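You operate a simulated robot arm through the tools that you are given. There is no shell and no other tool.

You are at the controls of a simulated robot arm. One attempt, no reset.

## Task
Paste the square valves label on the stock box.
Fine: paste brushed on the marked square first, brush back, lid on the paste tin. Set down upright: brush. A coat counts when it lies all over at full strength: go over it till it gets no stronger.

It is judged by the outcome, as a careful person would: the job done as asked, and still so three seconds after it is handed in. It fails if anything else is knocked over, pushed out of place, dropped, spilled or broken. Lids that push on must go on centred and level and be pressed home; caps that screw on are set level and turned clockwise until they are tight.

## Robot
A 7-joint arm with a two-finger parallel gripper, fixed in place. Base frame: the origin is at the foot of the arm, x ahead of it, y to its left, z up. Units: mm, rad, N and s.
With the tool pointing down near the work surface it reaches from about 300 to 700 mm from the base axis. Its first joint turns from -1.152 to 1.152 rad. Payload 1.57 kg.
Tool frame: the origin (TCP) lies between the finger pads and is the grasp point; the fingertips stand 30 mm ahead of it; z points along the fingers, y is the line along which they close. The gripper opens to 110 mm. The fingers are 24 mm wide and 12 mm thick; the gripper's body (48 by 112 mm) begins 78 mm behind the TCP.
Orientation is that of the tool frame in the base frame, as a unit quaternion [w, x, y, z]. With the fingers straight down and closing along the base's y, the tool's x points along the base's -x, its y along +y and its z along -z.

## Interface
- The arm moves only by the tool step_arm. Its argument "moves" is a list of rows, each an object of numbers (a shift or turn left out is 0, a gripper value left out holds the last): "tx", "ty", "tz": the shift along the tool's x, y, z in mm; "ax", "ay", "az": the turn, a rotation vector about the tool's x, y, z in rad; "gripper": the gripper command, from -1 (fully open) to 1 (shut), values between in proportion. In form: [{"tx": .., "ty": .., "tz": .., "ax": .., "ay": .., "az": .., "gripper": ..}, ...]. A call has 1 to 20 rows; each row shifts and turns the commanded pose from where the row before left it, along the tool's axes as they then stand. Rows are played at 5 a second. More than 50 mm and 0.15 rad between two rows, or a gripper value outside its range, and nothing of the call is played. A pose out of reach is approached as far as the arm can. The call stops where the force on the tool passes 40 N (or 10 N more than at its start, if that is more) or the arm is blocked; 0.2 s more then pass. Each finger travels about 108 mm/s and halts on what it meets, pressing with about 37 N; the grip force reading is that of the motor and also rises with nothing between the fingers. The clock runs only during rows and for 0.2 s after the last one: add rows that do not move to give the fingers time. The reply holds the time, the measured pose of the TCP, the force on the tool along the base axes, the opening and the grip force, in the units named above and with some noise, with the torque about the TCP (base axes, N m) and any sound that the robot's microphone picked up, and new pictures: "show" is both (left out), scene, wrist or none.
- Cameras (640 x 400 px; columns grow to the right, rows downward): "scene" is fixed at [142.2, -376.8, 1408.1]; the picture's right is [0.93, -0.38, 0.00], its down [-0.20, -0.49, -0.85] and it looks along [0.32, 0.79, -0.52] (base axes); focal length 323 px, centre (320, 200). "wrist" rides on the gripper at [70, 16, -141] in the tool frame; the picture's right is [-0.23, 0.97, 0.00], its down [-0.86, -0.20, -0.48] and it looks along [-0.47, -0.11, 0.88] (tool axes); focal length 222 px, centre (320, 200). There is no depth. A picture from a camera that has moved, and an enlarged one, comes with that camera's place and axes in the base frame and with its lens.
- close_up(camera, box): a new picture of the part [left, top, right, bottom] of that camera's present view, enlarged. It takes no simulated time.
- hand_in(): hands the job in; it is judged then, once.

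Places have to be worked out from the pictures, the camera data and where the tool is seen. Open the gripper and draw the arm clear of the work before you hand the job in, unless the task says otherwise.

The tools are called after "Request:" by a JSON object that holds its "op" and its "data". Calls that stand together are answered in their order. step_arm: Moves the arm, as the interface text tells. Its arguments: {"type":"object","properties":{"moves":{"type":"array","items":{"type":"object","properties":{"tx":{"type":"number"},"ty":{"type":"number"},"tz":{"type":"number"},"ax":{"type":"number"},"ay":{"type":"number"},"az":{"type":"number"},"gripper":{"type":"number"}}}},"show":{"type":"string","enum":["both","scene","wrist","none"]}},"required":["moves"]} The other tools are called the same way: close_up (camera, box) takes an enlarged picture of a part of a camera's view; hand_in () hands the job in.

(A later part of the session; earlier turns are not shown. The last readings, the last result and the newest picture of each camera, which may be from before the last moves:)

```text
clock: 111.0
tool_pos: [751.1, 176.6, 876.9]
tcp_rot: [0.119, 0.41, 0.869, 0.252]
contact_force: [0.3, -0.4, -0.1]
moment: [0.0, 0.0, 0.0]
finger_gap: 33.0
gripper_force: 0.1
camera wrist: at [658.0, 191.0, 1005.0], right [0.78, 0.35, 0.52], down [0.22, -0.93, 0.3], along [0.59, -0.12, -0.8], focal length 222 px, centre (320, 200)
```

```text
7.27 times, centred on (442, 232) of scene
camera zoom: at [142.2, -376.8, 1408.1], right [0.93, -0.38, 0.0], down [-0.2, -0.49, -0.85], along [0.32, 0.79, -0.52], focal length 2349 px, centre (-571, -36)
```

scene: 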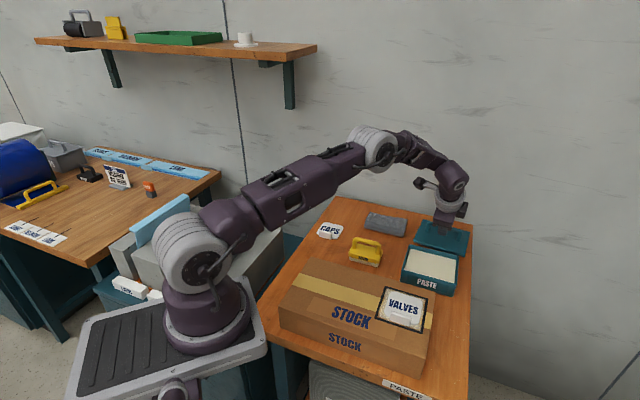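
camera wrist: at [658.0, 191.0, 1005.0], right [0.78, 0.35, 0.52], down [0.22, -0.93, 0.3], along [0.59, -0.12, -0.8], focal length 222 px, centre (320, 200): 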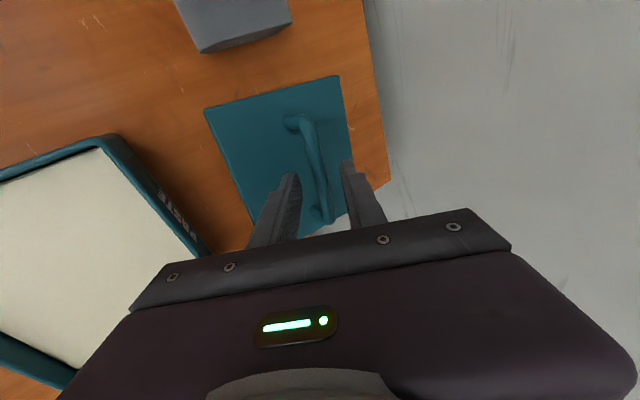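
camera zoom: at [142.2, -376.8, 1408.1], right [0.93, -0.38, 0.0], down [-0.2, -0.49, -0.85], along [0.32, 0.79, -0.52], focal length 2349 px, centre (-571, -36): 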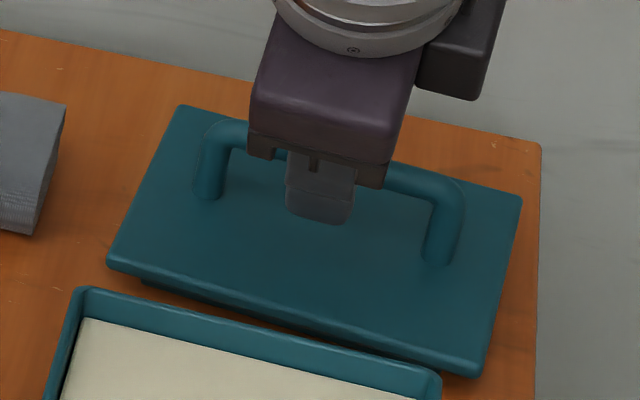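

The lid is a plug type (inset boss under an overlapping plate). The bar is ≈41 mm ahead, ~1.5 mm off sideways. I narrow to ~24 mm and advance carefully so the lower fingertip stays clear of the plate.

Request:
{"op": "step_arm", "data": {"moves": [{"ty": -1.5, "tz": 8, "gripper": 0.55}, {"tz": 6}, {"tz": 4}, {"tz": 3}, {"tz": 0}], "show": "both"}}

Request:
{"op": "close_up", "data": {"camera": "wrist", "box": [240, 90, 400, 220]}}

Request:
{"op": "close_up", "data": {"camera": "scene", "box": [405, 205, 480, 260]}}

```text
clock: 112.2
tool_pos: [755.7, 184.0, 857.2]
tcp_rot: [0.12, 0.41, 0.869, 0.251]
contact_force: [-1.4, -0.8, 2.4]
moment: [-0.06, 0.05, 0.06]
finger_gap: 24.2
gripper_force: 0.0
camera wrist: at [664.2, 197.4, 985.4], right [0.78, 0.35, 0.52], down [0.22, -0.93, 0.3], along [0.59, -0.12, -0.8], focal length 222 px, centre (320, 200)
```

scene: 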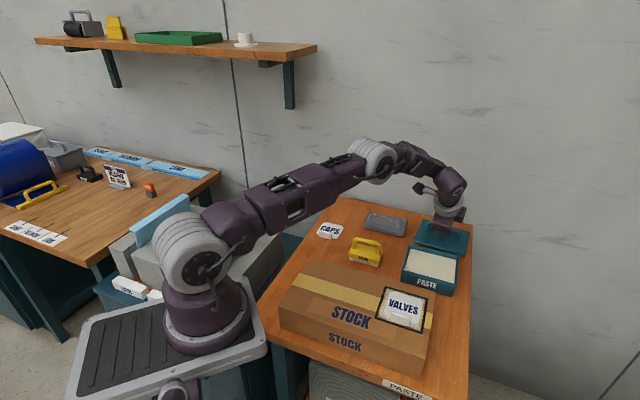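
wrist: 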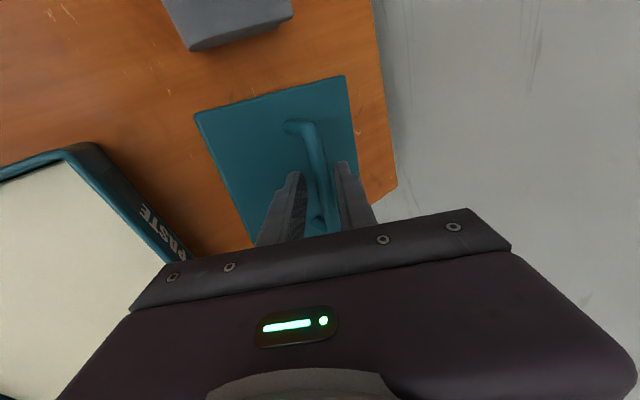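

```text
3.08 times, centred on (320, 155) of wrist
camera zoom: at [664.2, 197.4, 985.4], right [0.78, 0.35, 0.52], down [0.22, -0.93, 0.3], along [0.59, -0.12, -0.8], focal length 684 px, centre (320, 338)
```

zoom: 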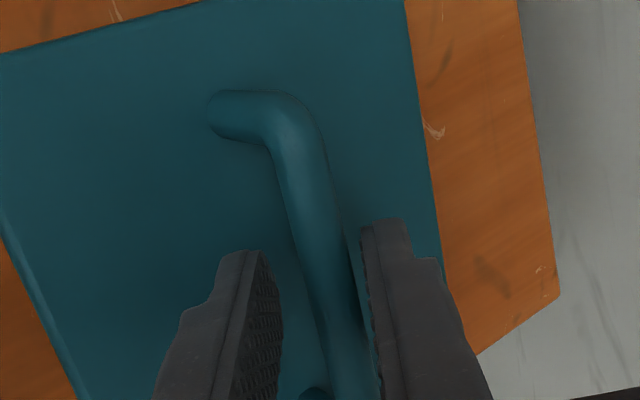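

```text
7.27 times, centred on (442, 232) of scene
camera zoom: at [142.1, -376.8, 1408.1], right [0.93, -0.38, 0.0], down [-0.2, -0.49, -0.85], along [0.32, 0.79, -0.52], focal length 2349 px, centre (-571, -36)
```

zoom: 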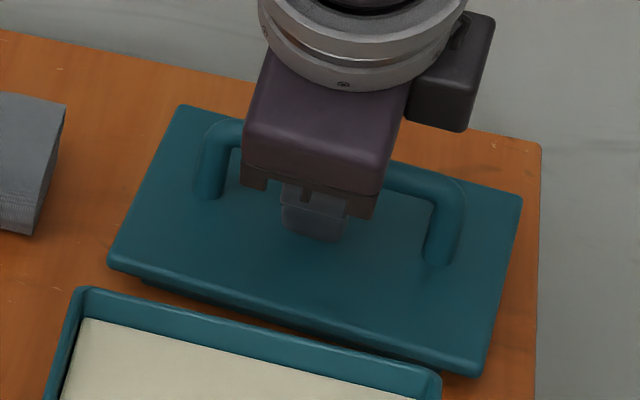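

The bar is ~2 mm toward the right finger; I recentre by 1.5 mm and check the force.

Request:
{"op": "step_arm", "data": {"moves": [{"ty": 1.5}, {"tz": 0}], "show": "none"}}

Request:
{"op": "close_up", "data": {"camera": "wrist", "box": [270, 130, 370, 220]}}

```text
clock: 112.8
tool_pos: [757.6, 184.2, 858.2]
tcp_rot: [0.12, 0.409, 0.869, 0.251]
contact_force: [0.5, -1.0, 0.0]
moment: [0.0, -0.03, 0.0]
finger_gap: 24.9
gripper_force: 0.1
```

```text
4.44 times, centred on (320, 175) of wrist
camera zoom: at [665.1, 198.4, 986.0], right [0.78, 0.35, 0.52], down [0.22, -0.93, 0.3], along [0.59, -0.12, -0.8], focal length 987 px, centre (320, 311)
```

zoom: 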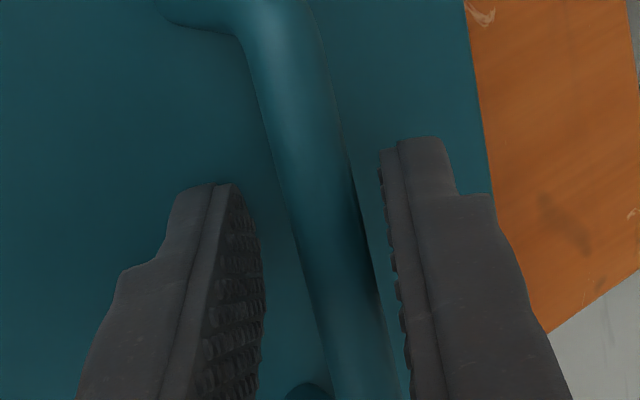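

Free of contact and centred. I close on the bar.

Request:
{"op": "step_arm", "data": {"moves": [{"gripper": 1}, {"tz": 0}, {"tz": 0}, {"tz": 0}], "show": "both"}}

Request:
{"op": "close_up", "data": {"camera": "wrist", "box": [240, 90, 400, 220]}}

Request:
{"op": "close_up", "data": {"camera": "scene", "box": [405, 205, 480, 260]}}

```text
clock: 113.8
tool_pos: [757.8, 184.7, 858.5]
tcp_rot: [0.12, 0.409, 0.869, 0.251]
contact_force: [1.3, 0.4, 3.6]
moment: [0.02, -0.01, -0.01]
finger_gap: 11.0
gripper_force: 28.7
camera wrist: at [665.2, 198.4, 986.5], right [0.78, 0.35, 0.52], down [0.22, -0.93, 0.3], along [0.59, -0.12, -0.8], focal length 222 px, centre (320, 200)
```

scene: 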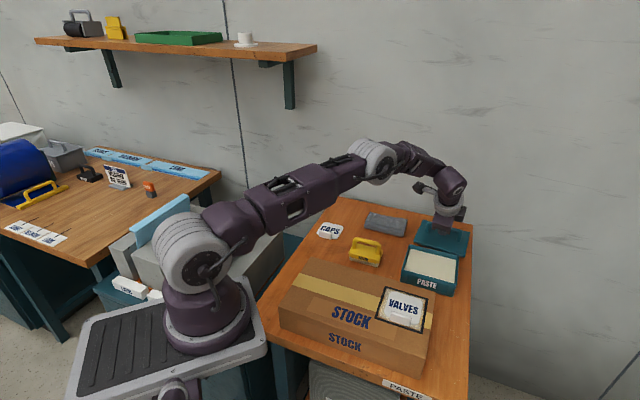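
wrist: 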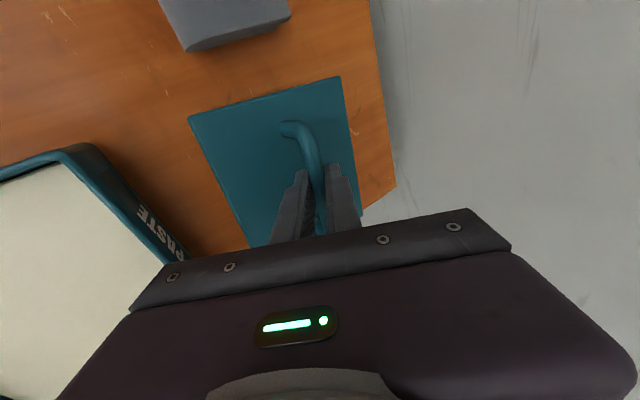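

```text
3.08 times, centred on (320, 155) of wrist
camera zoom: at [665.2, 198.4, 986.5], right [0.78, 0.35, 0.52], down [0.22, -0.93, 0.3], along [0.59, -0.12, -0.8], focal length 684 px, centre (320, 338)
```

zoom: 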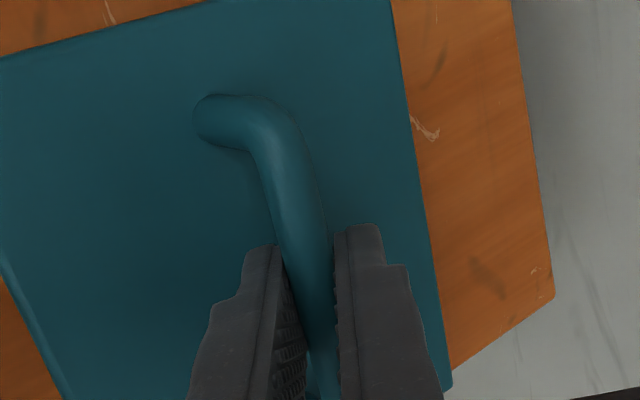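

```text
7.27 times, centred on (442, 232) of scene
camera zoom: at [142.1, -376.8, 1408.1], right [0.93, -0.38, 0.0], down [-0.2, -0.49, -0.85], along [0.32, 0.79, -0.52], focal length 2349 px, centre (-571, -36)
```

zoom: 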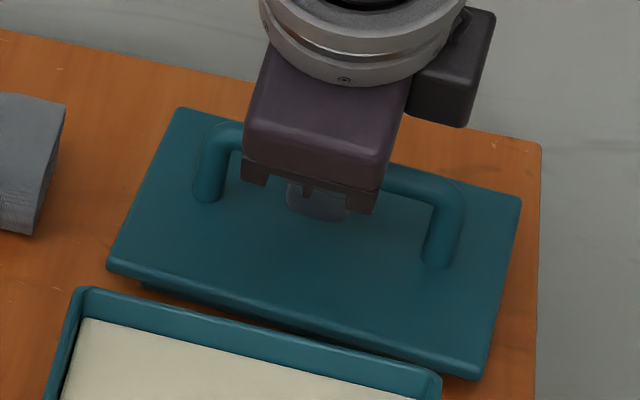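

Bar gripped (11 mm). I lift straight up (along the base z) in small steps and look.

Request:
{"op": "step_arm", "data": {"moves": [{"ty": 2.7, "tz": -4.2}, {"ty": 5.3, "tz": -8.45}, {"ty": 10.7, "tz": -16.9}, {"ty": 10.7, "tz": -16.9}, {"ty": 8, "tz": -12.7}, {"tz": 0}], "show": "both"}}

Request:
{"op": "close_up", "data": {"camera": "wrist", "box": [180, 60, 400, 240]}}

Request:
{"op": "close_up", "data": {"camera": "scene", "box": [395, 190, 485, 260]}}

```text
clock: 115.2
tool_pos: [756.6, 184.2, 929.5]
tcp_rot: [0.119, 0.41, 0.869, 0.25]
contact_force: [-0.9, -0.2, -0.8]
moment: [0.0, -0.03, -0.02]
finger_gap: 10.9
gripper_force: 28.5
camera wrist: at [664.9, 198.3, 1056.5], right [0.78, 0.35, 0.52], down [0.22, -0.93, 0.3], along [0.59, -0.12, -0.8], focal length 222 px, centre (320, 200)
```

scene: 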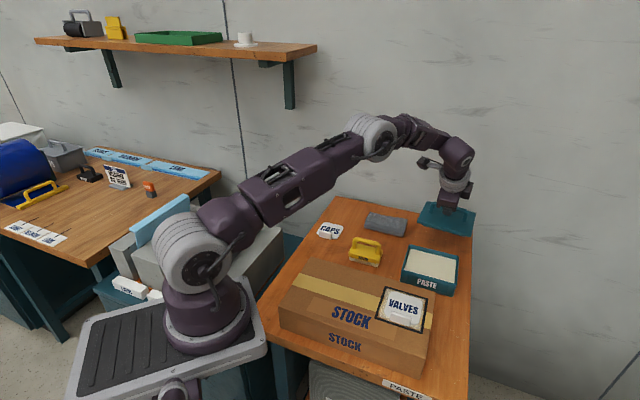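
wrist: 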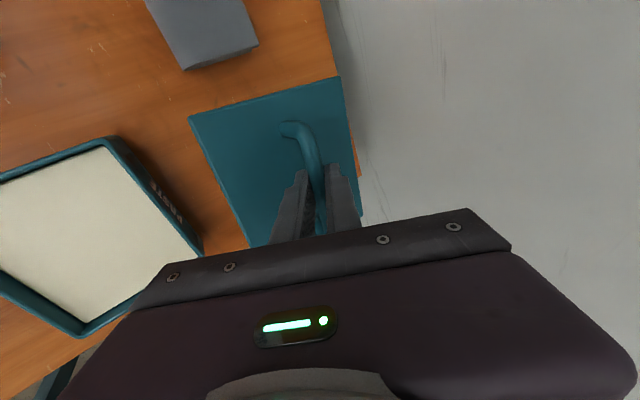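

```text
2.22 times, centred on (290, 150) of wrist
camera zoom: at [664.9, 198.3, 1056.5], right [0.78, 0.35, 0.52], down [0.22, -0.93, 0.3], along [0.59, -0.12, -0.8], focal length 494 px, centre (387, 311)
```

zoom: 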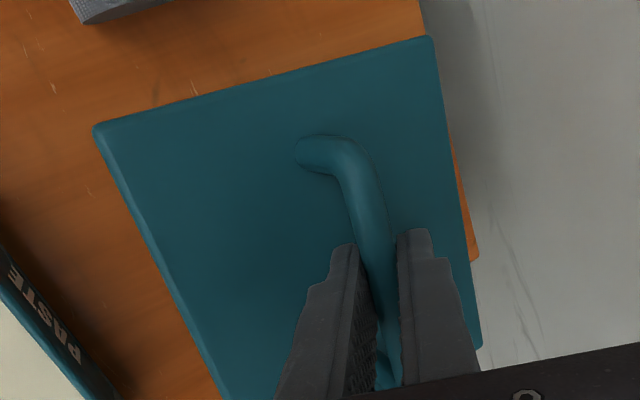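

```text
5.71 times, centred on (440, 225) of scene
camera zoom: at [142.2, -376.8, 1408.1], right [0.93, -0.38, 0.0], down [-0.2, -0.49, -0.85], along [0.32, 0.79, -0.52], focal length 1845 px, centre (-366, 57)
```

zoom: 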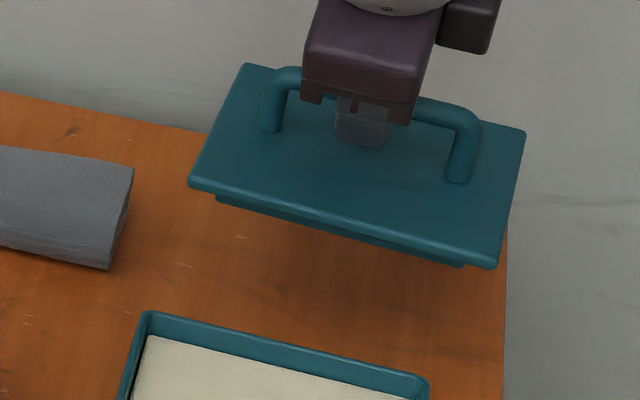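

The lid hangs level and aligned with the grip. Next: turn it +5.5° about the vertical to match the tin (≈45°) and carry it horizontally over the tin, centre ≈(638,83.5).

Request:
{"op": "step_arm", "data": {"moves": [{"ay": 0.0513, "az": -0.0811}, {"tx": 2.5, "ty": -27.9, "tz": -17.6}, {"tx": 2.5, "ty": -27.9, "tz": -17.6}, {"tx": 2.5, "ty": -27.9, "tz": -17.6}, {"tx": 2.6, "ty": -27.9, "tz": -17.7}, {"tx": 2.6, "ty": -28, "tz": -17.7}, {"tz": 0}, {"tz": 0}], "show": "both"}}

Request:
{"op": "close_up", "data": {"camera": "scene", "box": [385, 215, 475, 300]}}

Request:
{"op": "close_up", "data": {"camera": "wrist", "box": [180, 60, 400, 240]}}

```text
clock: 117.0
tool_pos: [631.1, 76.6, 929.5]
tcp_rot: [0.107, 0.367, 0.888, 0.256]
contact_force: [0.0, 0.1, -0.1]
moment: [0.01, 0.04, -0.02]
finger_gap: 11.0
gripper_force: 28.5
camera wrist: at [537.8, 80.9, 1057.6], right [0.74, 0.42, 0.52], down [0.3, -0.9, 0.3], along [0.6, -0.06, -0.8], focal length 222 px, centre (320, 200)
```

scene: 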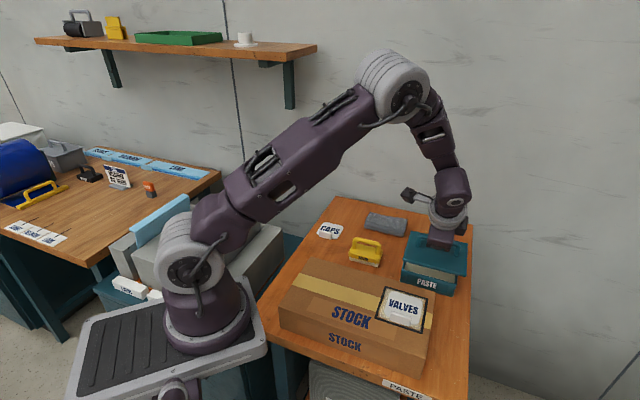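
wrist: 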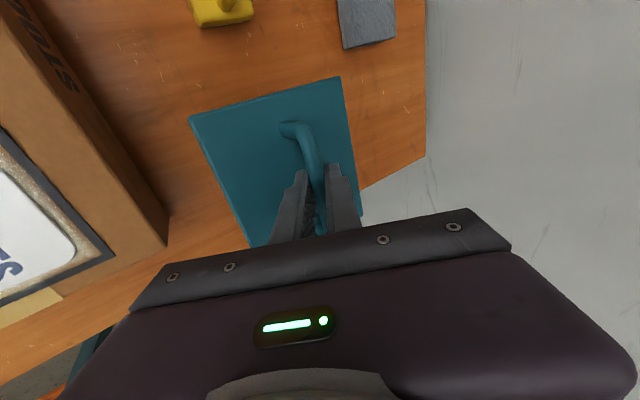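

```text
4.71 times, centred on (430, 258) of scene
camera zoom: at [142.2, -376.8, 1408.1], right [0.93, -0.38, 0.0], down [-0.2, -0.49, -0.85], along [0.32, 0.79, -0.52], focal length 1520 px, centre (-198, -71)
```

zoom: 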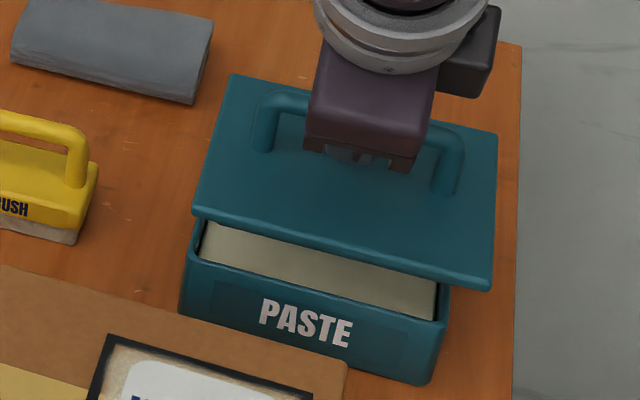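

```text
2.22 times, centred on (290, 150) of wrist
camera zoom: at [537.8, 80.9, 1057.6], right [0.74, 0.42, 0.52], down [0.3, -0.9, 0.3], along [0.6, -0.06, -0.8], focal length 494 px, centre (387, 311)
```

zoom: 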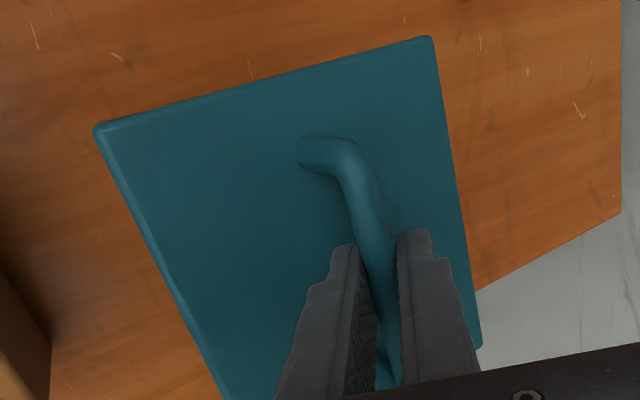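

Cross-checking both cameras, the lid's centre is ≈(634.5,76.5) while the tin's is ≈(637.2,85.5). I shift the lid by that difference and lower it to ~12 mm above the rim.

Request:
{"op": "step_arm", "data": {"moves": [{"tx": 4.7, "ty": 7.4, "tz": 4.6}, {"ty": -4.8, "tz": 7.6}, {"ty": -4.8, "tz": 7.6}, {"tz": 0}, {"tz": 0}], "show": "both"}}

Request:
{"op": "close_up", "data": {"camera": "scene", "box": [392, 225, 472, 300]}}

Request:
{"op": "close_up", "data": {"camera": "wrist", "box": [180, 60, 400, 240]}}

```text
clock: 118.2
tool_pos: [637.2, 85.0, 913.1]
tcp_rot: [0.108, 0.368, 0.887, 0.256]
contact_force: [-0.2, 0.1, -1.1]
moment: [0.0, -0.02, -0.02]
finger_gap: 10.8
gripper_force: 28.6
camera wrist: at [543.1, 91.0, 1039.0], right [0.74, 0.42, 0.52], down [0.3, -0.9, 0.3], along [0.6, -0.06, -0.8], focal length 222 px, centre (320, 200)
```

scene: 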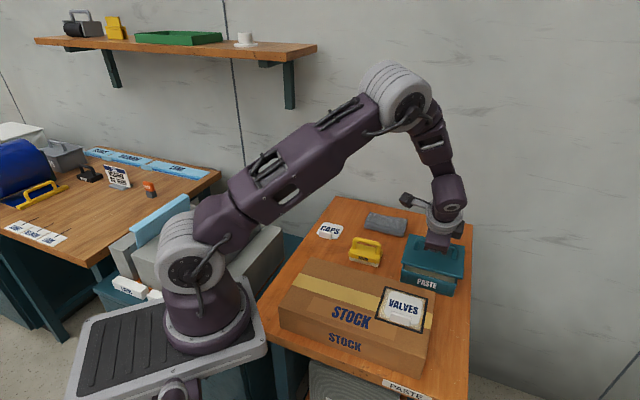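
wrist: 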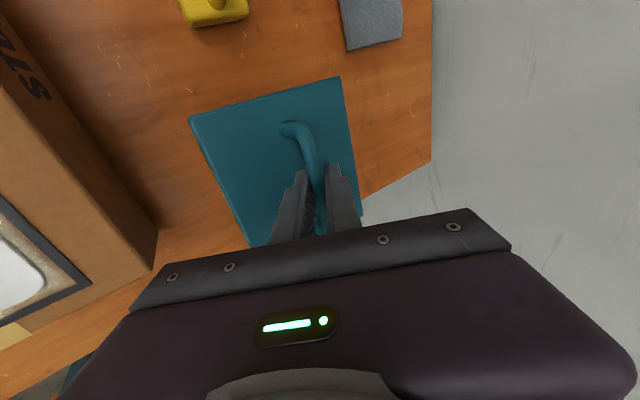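

```text
5.33 times, centred on (432, 262) of scene
camera zoom: at [142.2, -376.8, 1408.1], right [0.93, -0.38, 0.0], down [-0.2, -0.49, -0.85], along [0.32, 0.79, -0.52], focal length 1722 px, centre (-277, -133)
```

zoom: 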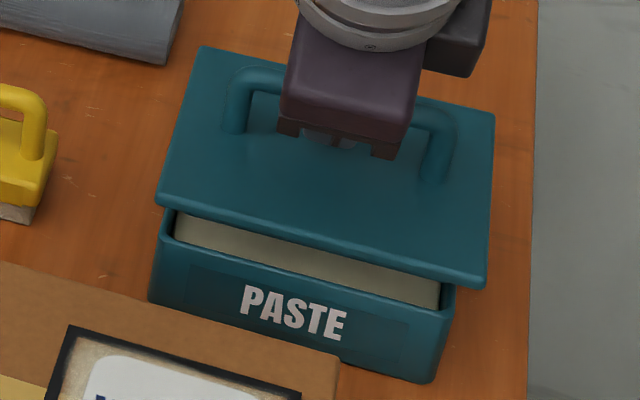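

```text
2.22 times, centred on (290, 150) of wrist
camera zoom: at [543.1, 91.0, 1039.0], right [0.74, 0.42, 0.52], down [0.3, -0.9, 0.3], along [0.6, -0.06, -0.8], focal length 494 px, centre (387, 311)
```

zoom: 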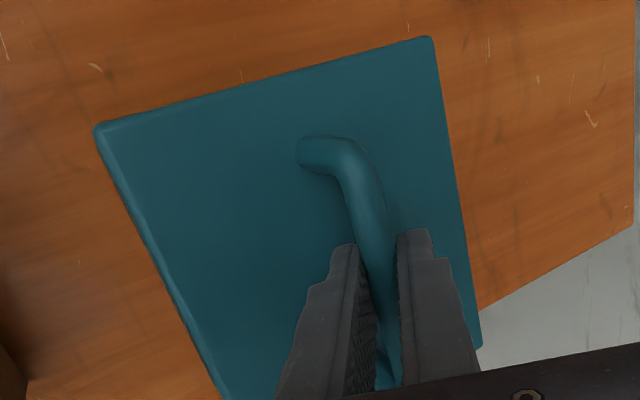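

The lid now appears near-concentric. I zoom in on the front corners to compare lid and tin precisely.

Request:
{"op": "close_up", "data": {"camera": "scene", "box": [396, 250, 432, 286]}}

Request:
{"op": "close_up", "data": {"camera": "scene", "box": [436, 264, 472, 300]}}

```text
11.11 times, centred on (414, 268) of scene
camera zoom: at [142.2, -376.8, 1408.1], right [0.93, -0.38, 0.0], down [-0.2, -0.49, -0.85], along [0.32, 0.79, -0.52], focal length 3588 px, centre (-724, -556)
```

zoom: 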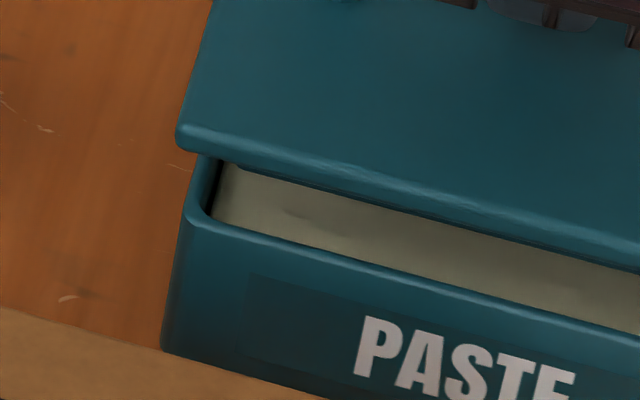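

```text
11.11 times, centred on (454, 282) of scene
camera zoom: at [142.2, -376.8, 1408.1], right [0.93, -0.38, 0.0], down [-0.2, -0.49, -0.85], along [0.32, 0.79, -0.52], focal length 3588 px, centre (-1169, -711)
```

zoom: 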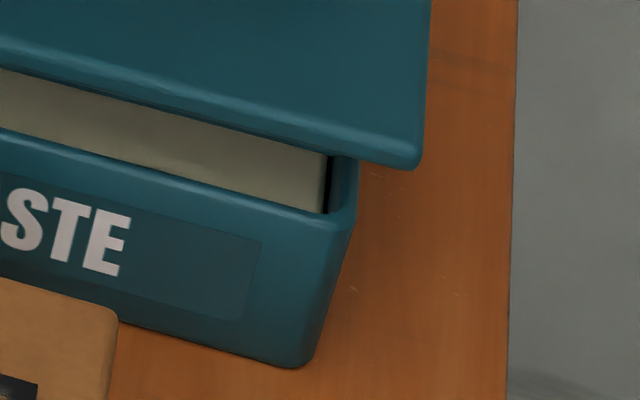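

Left/right overhang is 4.3 vs 7.3 mm, so I shift 1.5 mm toward the STOCK side, and lower ~9 mm to just above the rim.

Request:
{"op": "step_arm", "data": {"moves": [{"tx": 1.5}, {"ty": -2.1, "tz": 3.4}, {"ty": -2.7, "tz": 4.2}, {"tz": 0}, {"tz": 0}], "show": "none"}}

Request:
{"op": "close_up", "data": {"camera": "scene", "box": [396, 250, 432, 286]}}

Request:
{"op": "close_up", "data": {"camera": "scene", "box": [436, 264, 472, 300]}}

Request:
{"op": "close_up", "data": {"camera": "scene", "box": [392, 225, 472, 300]}}

```text
clock: 119.3
tool_pos: [633.2, 86.6, 902.3]
tcp_rot: [0.108, 0.368, 0.887, 0.257]
contact_force: [-0.2, -1.9, 2.1]
moment: [-0.02, -0.16, -0.09]
finger_gap: 10.7
gripper_force: 28.5
```

```text
11.11 times, centred on (414, 268) of scene
camera zoom: at [142.1, -376.8, 1408.1], right [0.93, -0.38, 0.0], down [-0.2, -0.49, -0.85], along [0.32, 0.79, -0.52], focal length 3588 px, centre (-724, -556)
```

zoom: 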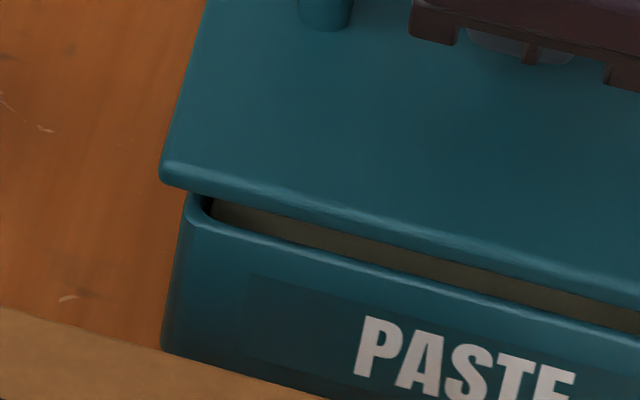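

```text
11.11 times, centred on (454, 282) of scene
camera zoom: at [142.1, -376.8, 1408.1], right [0.93, -0.38, 0.0], down [-0.2, -0.49, -0.85], along [0.32, 0.79, -0.52], focal length 3588 px, centre (-1169, -711)
```

zoom: 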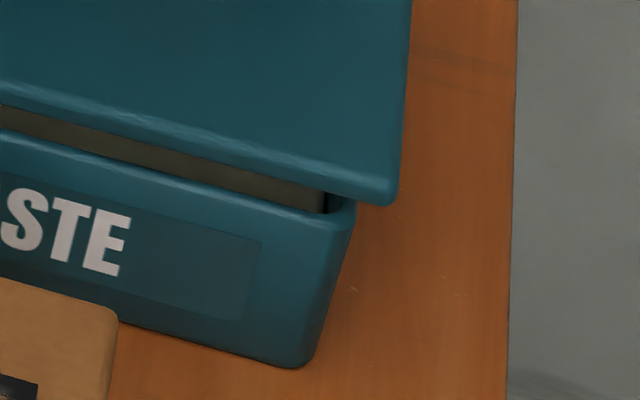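

```text
5.33 times, centred on (432, 262) of scene
camera zoom: at [142.1, -376.8, 1408.1], right [0.93, -0.38, 0.0], down [-0.2, -0.49, -0.85], along [0.32, 0.79, -0.52], focal length 1722 px, centre (-277, -133)
```

zoom: 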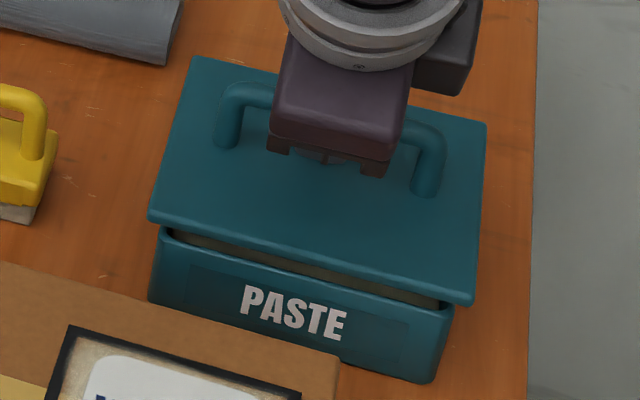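

Overhangs are now 6.2/5.5 mm (left/right) and ≈7.6 mm at the front — centred. The plug is at rim level; I lower gently in ~1 mm steps.

Request:
{"op": "step_arm", "data": {"moves": [{"ty": -0.53, "tz": 0.85}, {"ty": -0.53, "tz": 0.85}, {"ty": -0.53, "tz": 0.85}, {"tz": 0}], "show": "none"}}

Request:
{"op": "close_up", "data": {"camera": "scene", "box": [392, 225, 472, 300]}}

```text
clock: 120.3
tool_pos: [633.0, 86.2, 898.2]
tcp_rot: [0.107, 0.367, 0.888, 0.257]
contact_force: [-0.5, -0.8, 2.4]
moment: [-0.03, -0.12, -0.03]
finger_gap: 10.8
gripper_force: 29.0
```

```text
5.33 times, centred on (432, 262) of scene
camera zoom: at [142.1, -376.8, 1408.1], right [0.93, -0.38, 0.0], down [-0.2, -0.49, -0.85], along [0.32, 0.79, -0.52], focal length 1722 px, centre (-277, -133)
```

zoom: 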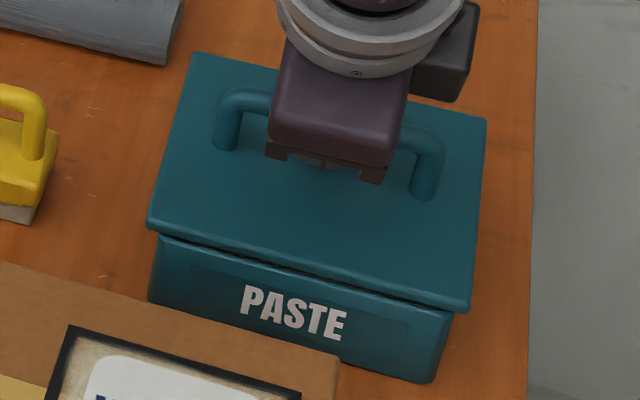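

The front edge went down but the back edge didn't — the plug's back is catching the back rim, so the lid sits too far to the wall side. I raise slightly, shift 2.5 mm toward the front, and lower again.

Request:
{"op": "step_arm", "data": {"moves": [{"ty": 1.6, "tz": -2.5}, {"ty": -1.05, "tz": -0.67}, {"ty": -1.05, "tz": -0.67}, {"tz": 0}, {"ty": -0.8, "tz": 1.27}, {"ty": -0.8, "tz": 1.27}, {"tz": 0}], "show": "none"}}

Request:
{"op": "close_up", "data": {"camera": "scene", "box": [392, 225, 472, 300]}}

```text
clock: 122.0
tool_pos: [631.1, 85.3, 897.9]
tcp_rot: [0.108, 0.367, 0.888, 0.256]
contact_force: [-2.3, -2.6, 6.4]
moment: [0.1, 0.07, 0.03]
finger_gap: 10.9
gripper_force: 29.2
```

```text
5.33 times, centred on (432, 262) of scene
camera zoom: at [142.0, -376.9, 1408.1], right [0.93, -0.38, 0.0], down [-0.2, -0.49, -0.85], along [0.32, 0.79, -0.52], focal length 1722 px, centre (-277, -133)
```

zoom: 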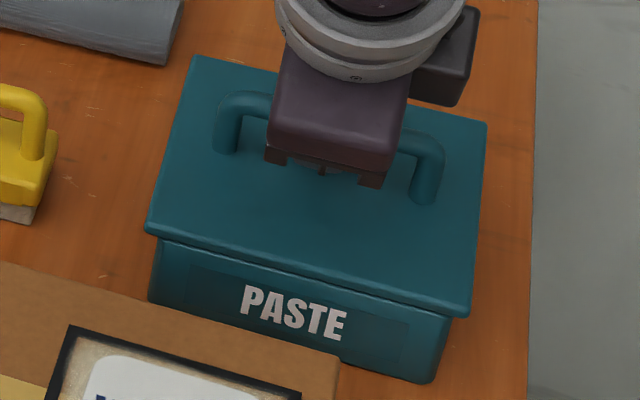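

Still tilted: back edge hasn't dropped. I raise 8 mm to see the lid's free attitude before trying again.

Request:
{"op": "step_arm", "data": {"moves": [{"ty": 2.1, "tz": -3.4}, {"ty": 2.1, "tz": -3.4}, {"tz": 0}, {"tz": 0}], "show": "wrist"}}

Request:
{"op": "close_up", "data": {"camera": "scene", "box": [392, 225, 472, 300]}}

Request:
{"op": "close_up", "data": {"camera": "wrist", "box": [180, 60, 400, 240]}}

```text
clock: 123.0
tool_pos: [632.8, 84.4, 904.8]
tcp_rot: [0.107, 0.368, 0.888, 0.256]
contact_force: [-0.6, -0.6, -1.5]
moment: [0.03, 0.05, -0.01]
finger_gap: 10.9
gripper_force: 28.7
camera wrist: at [538.9, 90.4, 1033.9], right [0.74, 0.42, 0.52], down [0.3, -0.9, 0.3], along [0.6, -0.06, -0.8], focal length 222 px, centre (320, 200)
```

wrist: 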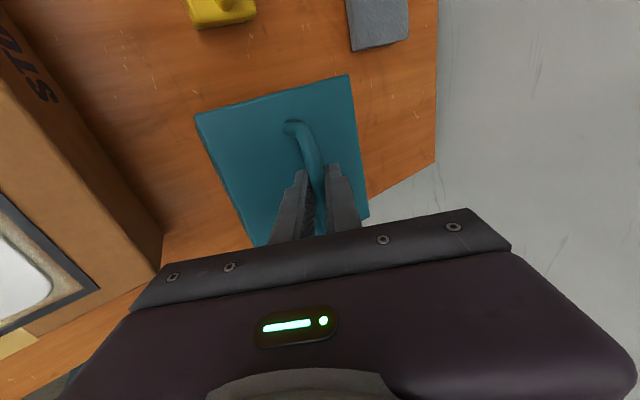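

```text
5.33 times, centred on (432, 262) of scene
camera zoom: at [142.2, -376.8, 1408.1], right [0.93, -0.38, 0.0], down [-0.2, -0.49, -0.85], along [0.32, 0.79, -0.52], focal length 1722 px, centre (-277, -133)
```

zoom: 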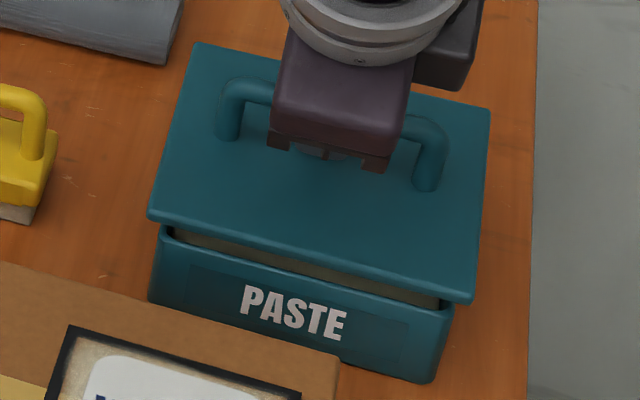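

```text
2.22 times, centred on (290, 150) of wrist
camera zoom: at [538.9, 90.4, 1033.9], right [0.74, 0.42, 0.52], down [0.3, -0.9, 0.3], along [0.6, -0.06, -0.8], focal length 494 px, centre (387, 311)
```

zoom: 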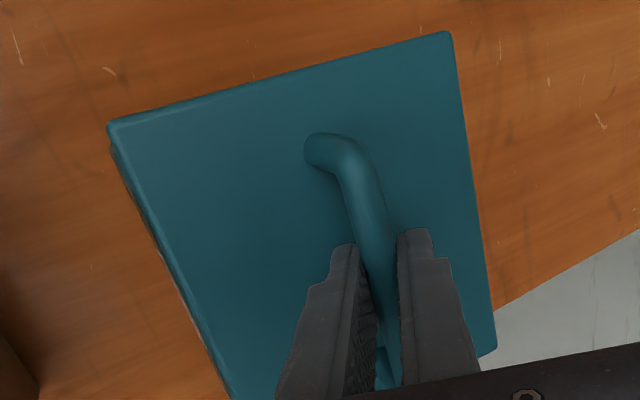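

Contact rotated the lid in the grip (front ~9 mm low). I turn the tool +0.076 rad about its x (the bar axis) to level it, and re-check.

Request:
{"op": "step_arm", "data": {"moves": [{"ax": 0.04}, {"ax": 0.036}, {"tz": 0}, {"tz": 0}], "show": "none"}}

Request:
{"op": "close_up", "data": {"camera": "scene", "box": [392, 225, 472, 300]}}

Request:
{"op": "close_up", "data": {"camera": "scene", "box": [396, 250, 432, 286]}}

Request:
{"op": "close_up", "data": {"camera": "scene", "box": [436, 264, 472, 300]}}

```text
clock: 124.0
tool_pos: [630.4, 84.6, 906.1]
tcp_rot: [0.093, 0.371, 0.896, 0.223]
contact_force: [-0.2, 0.8, -0.6]
moment: [0.0, 0.01, 0.01]
finger_gap: 10.7
gripper_force: 28.6
```

```text
5.33 times, centred on (432, 262) of scene
camera zoom: at [142.2, -376.8, 1408.1], right [0.93, -0.38, 0.0], down [-0.2, -0.49, -0.85], along [0.32, 0.79, -0.52], focal length 1722 px, centre (-277, -133)
```

zoom: 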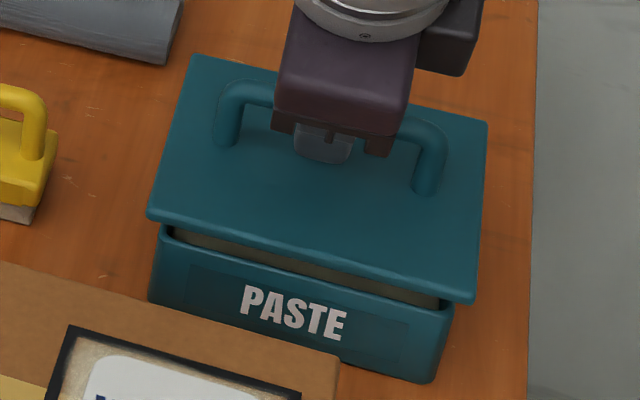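

```text
11.11 times, centred on (414, 268) of scene
camera zoom: at [142.2, -376.8, 1408.1], right [0.93, -0.38, 0.0], down [-0.2, -0.49, -0.85], along [0.32, 0.79, -0.52], focal length 3588 px, centre (-724, -556)
```

zoom: 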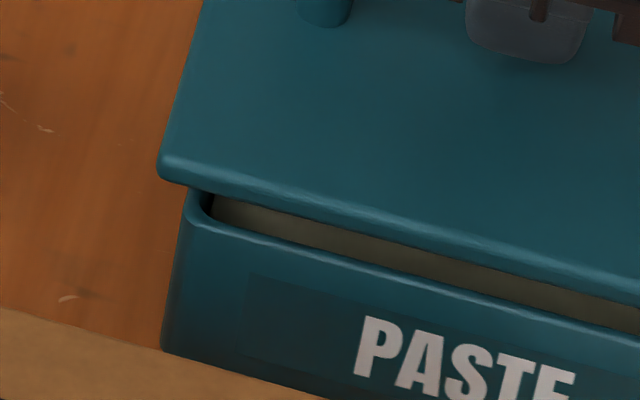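

```text
11.11 times, centred on (454, 282) of scene
camera zoom: at [142.2, -376.8, 1408.1], right [0.93, -0.38, 0.0], down [-0.2, -0.49, -0.85], along [0.32, 0.79, -0.52], focal length 3588 px, centre (-1169, -711)
```

zoom: 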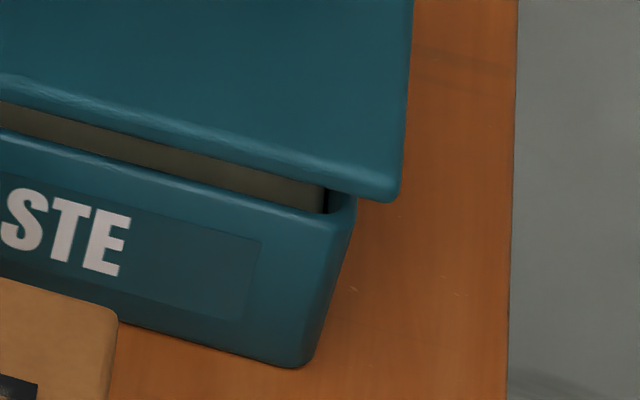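

Level again and ~3 mm more toward the front. I lower 4 mm and check whether both front and back edges descend.

Request:
{"op": "step_arm", "data": {"moves": [{"ty": -0.94, "tz": 1.76}, {"ty": -0.94, "tz": 1.76}, {"tz": 0}], "show": "none"}}

Request:
{"op": "close_up", "data": {"camera": "scene", "box": [392, 225, 472, 300]}}

```text
clock: 124.8
tool_pos: [630.8, 85.1, 902.5]
tcp_rot: [0.094, 0.371, 0.897, 0.222]
contact_force: [0.1, 0.0, -0.5]
moment: [-0.03, -0.04, -0.01]
finger_gap: 11.1
gripper_force: 28.5
```

```text
5.33 times, centred on (432, 262) of scene
camera zoom: at [142.2, -376.8, 1408.1], right [0.93, -0.38, 0.0], down [-0.2, -0.49, -0.85], along [0.32, 0.79, -0.52], focal length 1722 px, centre (-277, -133)
```

zoom: 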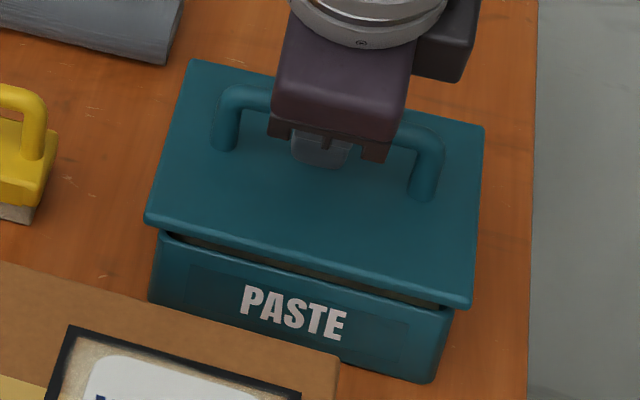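

Both edges descended, no contact yet. Continue ~3 mm.

Request:
{"op": "step_arm", "data": {"moves": [{"ty": -0.7, "tz": 1.32}, {"ty": -0.7, "tz": 1.32}, {"tz": 0}], "show": "none"}}

Request:
{"op": "close_up", "data": {"camera": "scene", "box": [392, 225, 472, 300]}}

```text
clock: 125.5
tool_pos: [632.5, 84.9, 899.5]
tcp_rot: [0.093, 0.372, 0.897, 0.222]
contact_force: [-1.6, -0.5, -0.3]
moment: [-0.06, 0.05, -0.05]
finger_gap: 10.9
gripper_force: 28.7
```

```text
5.33 times, centred on (432, 262) of scene
camera zoom: at [142.2, -376.8, 1408.1], right [0.93, -0.38, 0.0], down [-0.2, -0.49, -0.85], along [0.32, 0.79, -0.52], focal length 1722 px, centre (-277, -133)
```

zoom: 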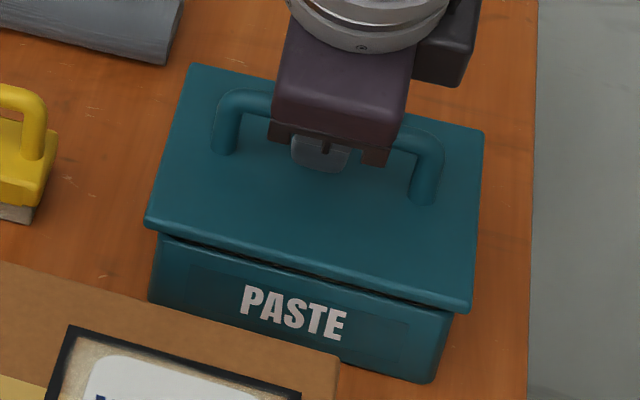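

Both edges still going down together, nearly no force: the plug is entering. Continue in 1 mm steps.

Request:
{"op": "step_arm", "data": {"moves": [{"ty": -0.47, "tz": 0.88}, {"ty": -0.47, "tz": 0.88}, {"ty": -0.47, "tz": 0.88}, {"tz": 0}], "show": "none"}}

Request:
{"op": "close_up", "data": {"camera": "scene", "box": [392, 225, 472, 300]}}

```text
clock: 126.5
tool_pos: [632.8, 84.2, 896.7]
tcp_rot: [0.093, 0.371, 0.897, 0.222]
contact_force: [0.4, -0.6, -1.0]
moment: [-0.01, 0.0, 0.03]
finger_gap: 10.8
gripper_force: 28.9
```

```text
5.33 times, centred on (432, 262) of scene
camera zoom: at [142.2, -376.8, 1408.1], right [0.93, -0.38, 0.0], down [-0.2, -0.49, -0.85], along [0.32, 0.79, -0.52], focal length 1722 px, centre (-277, -133)
```

zoom: 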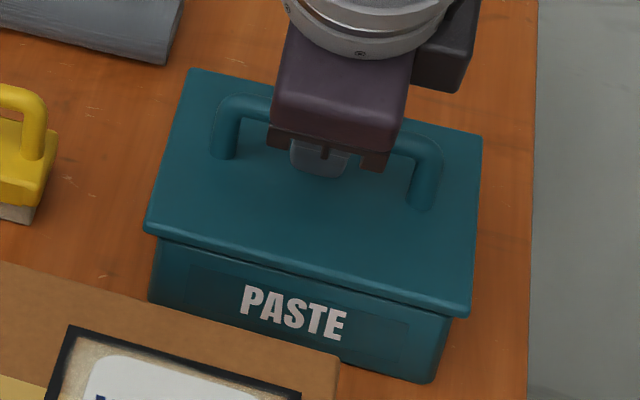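

The plug is going in level. Keep lowering until resistance.

Request:
{"op": "step_arm", "data": {"moves": [{"ty": -0.47, "tz": 0.88}, {"ty": -0.47, "tz": 0.88}, {"ty": -0.47, "tz": 0.88}, {"tz": 0}], "show": "none"}}

Request:
{"op": "close_up", "data": {"camera": "scene", "box": [392, 225, 472, 300]}}

```text
clock: 127.5
tool_pos: [632.5, 84.2, 894.0]
tcp_rot: [0.094, 0.371, 0.897, 0.221]
contact_force: [0.6, -0.3, 2.2]
moment: [-0.08, 0.02, 0.01]
finger_gap: 10.8
gripper_force: 28.3
```

```text
5.33 times, centred on (432, 262) of scene
camera zoom: at [142.2, -376.8, 1408.1], right [0.93, -0.38, 0.0], down [-0.2, -0.49, -0.85], along [0.32, 0.79, -0.52], focal length 1722 px, centre (-277, -133)
```

zoom: 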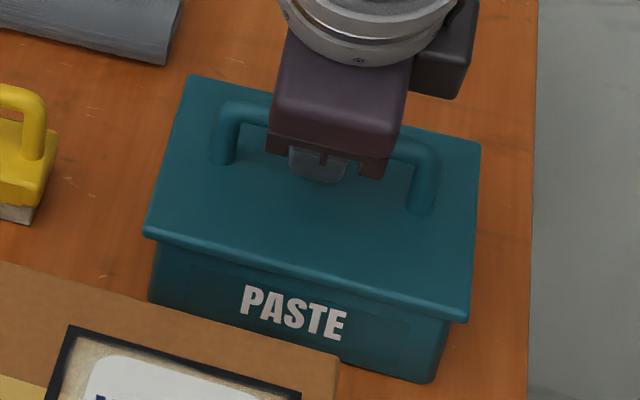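

Slight contact now. One more careful millimetre or two.

Request:
{"op": "step_arm", "data": {"moves": [{"ty": -0.33, "tz": 0.62}, {"ty": -0.33, "tz": 0.62}, {"ty": -0.33, "tz": 0.62}, {"tz": 0}], "show": "none"}}

Request:
{"op": "close_up", "data": {"camera": "scene", "box": [392, 225, 472, 300]}}

```text
clock: 128.6
tool_pos: [631.0, 86.1, 892.8]
tcp_rot: [0.096, 0.371, 0.896, 0.223]
contact_force: [-5.8, -1.2, 27.3]
moment: [0.1, -0.02, -0.01]
finger_gap: 10.9
gripper_force: 29.3
```

```text
5.33 times, centred on (432, 262) of scene
camera zoom: at [141.5, -376.9, 1408.1], right [0.93, -0.38, 0.0], down [-0.2, -0.49, -0.85], along [0.32, 0.79, -0.52], focal length 1722 px, centre (-277, -133)
```

zoom: 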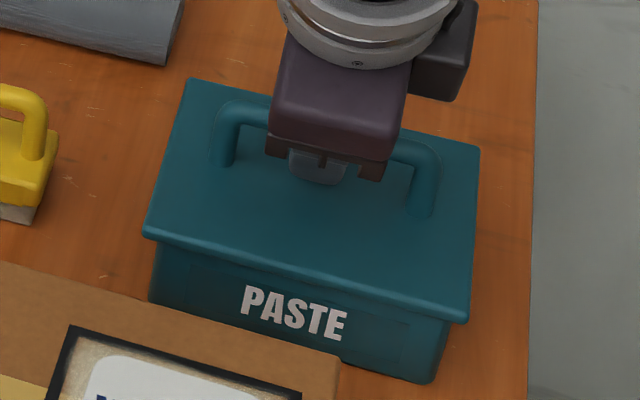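

27 N of resistance. I zoom in to see whether the plate sits on the rim.

Request:
{"op": "close_up", "data": {"camera": "scene", "box": [396, 250, 432, 286]}}

Request:
{"op": "close_up", "data": {"camera": "scene", "box": [436, 264, 472, 300]}}

```text
11.11 times, centred on (414, 268) of scene
camera zoom: at [141.5, -376.9, 1408.1], right [0.93, -0.38, 0.0], down [-0.2, -0.49, -0.85], along [0.32, 0.79, -0.52], focal length 3588 px, centre (-724, -556)
```

zoom: 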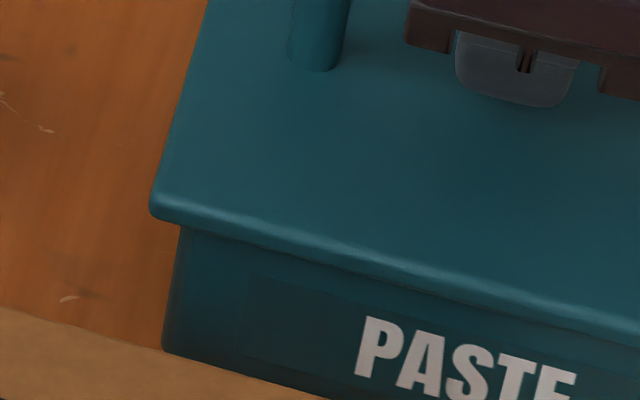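

```text
11.11 times, centred on (454, 282) of scene
camera zoom: at [141.5, -376.9, 1408.1], right [0.93, -0.38, 0.0], down [-0.2, -0.49, -0.85], along [0.32, 0.79, -0.52], focal length 3588 px, centre (-1169, -711)
```

zoom: 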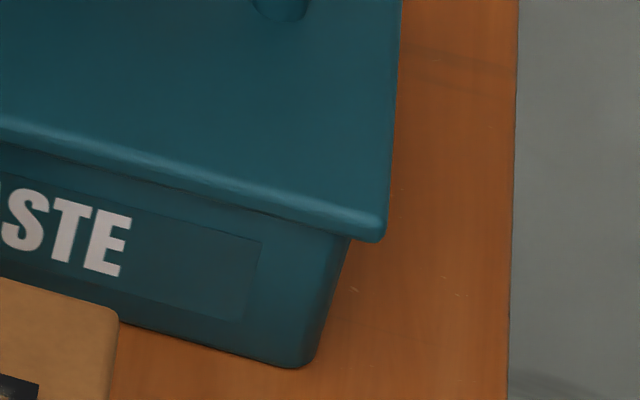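

The lid is seated on the rim, centred. I ease the pressure, open the fingers just enough, and withdraw along the tool axis.

Request:
{"op": "step_arm", "data": {"moves": [{"ty": 0.3, "tz": -0.6}, {"gripper": 0.65}, {"tz": 0}, {"tz": 0}, {"tz": -15}, {"tz": -25}, {"tz": -30}, {"tz": 0}], "show": "both"}}

Request:
{"op": "close_up", "data": {"camera": "scene", "box": [392, 225, 472, 300]}}

Request:
{"op": "close_up", "data": {"camera": "wrist", "box": [180, 60, 420, 240]}}

```text
clock: 130.3
tool_pos: [607.3, 61.2, 953.1]
tcp_rot: [0.092, 0.371, 0.897, 0.223]
contact_force: [-0.2, -1.3, 0.1]
moment: [0.02, -0.03, 0.01]
finger_gap: 19.4
gripper_force: 0.0
camera wrist: at [521.4, 73.1, 1084.9], right [0.77, 0.45, 0.46], down [0.32, -0.89, 0.33], along [0.55, -0.11, -0.83], focal length 222 px, centre (320, 200)
```

scene: 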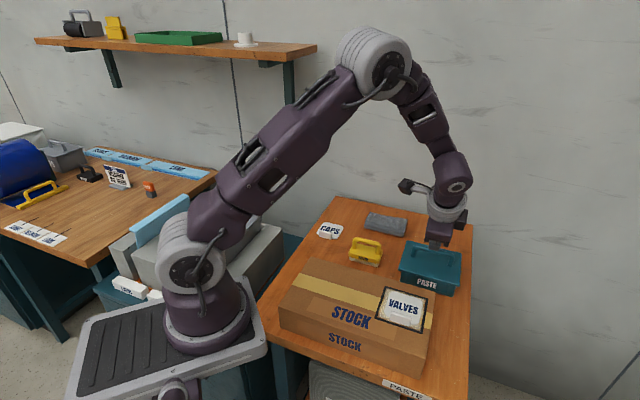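
wrist: 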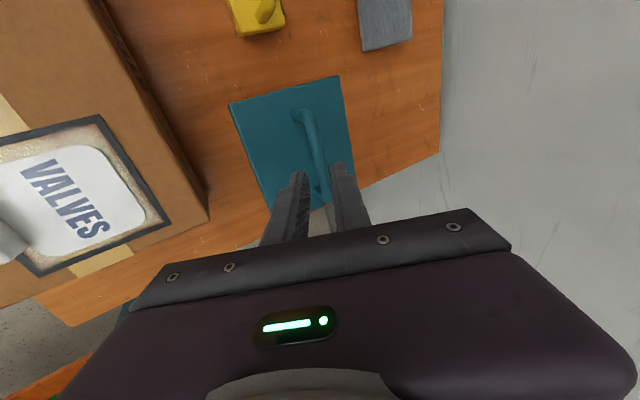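

```text
5.33 times, centred on (432, 262) of scene
camera zoom: at [142.2, -376.8, 1408.1], right [0.93, -0.38, 0.0], down [-0.2, -0.49, -0.85], along [0.32, 0.79, -0.52], focal length 1722 px, centre (-277, -133)
```

zoom: 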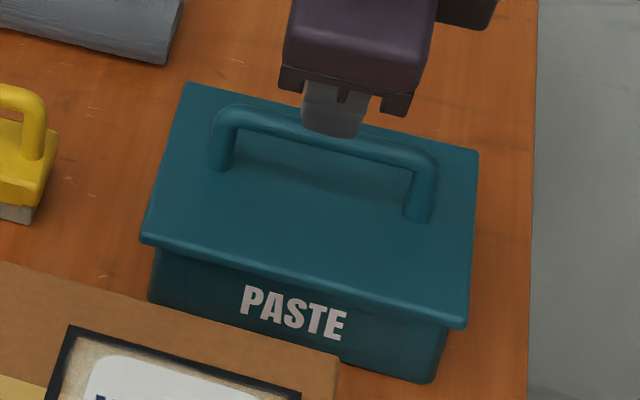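

```text
2.22 times, centred on (300, 150) of wrist
camera zoom: at [521.4, 73.1, 1084.9], right [0.77, 0.45, 0.46], down [0.32, -0.89, 0.33], along [0.55, -0.11, -0.83], focal length 494 px, centre (364, 311)
```

zoom: 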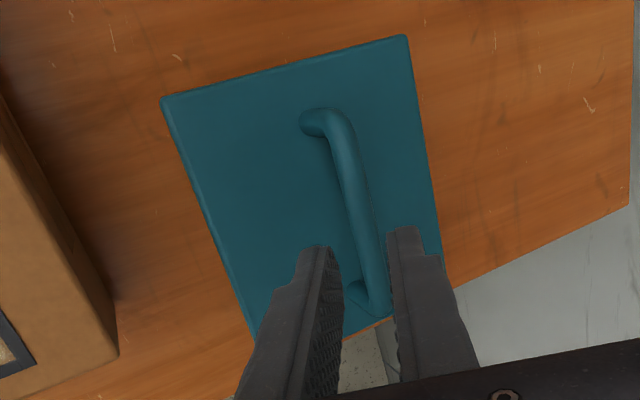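

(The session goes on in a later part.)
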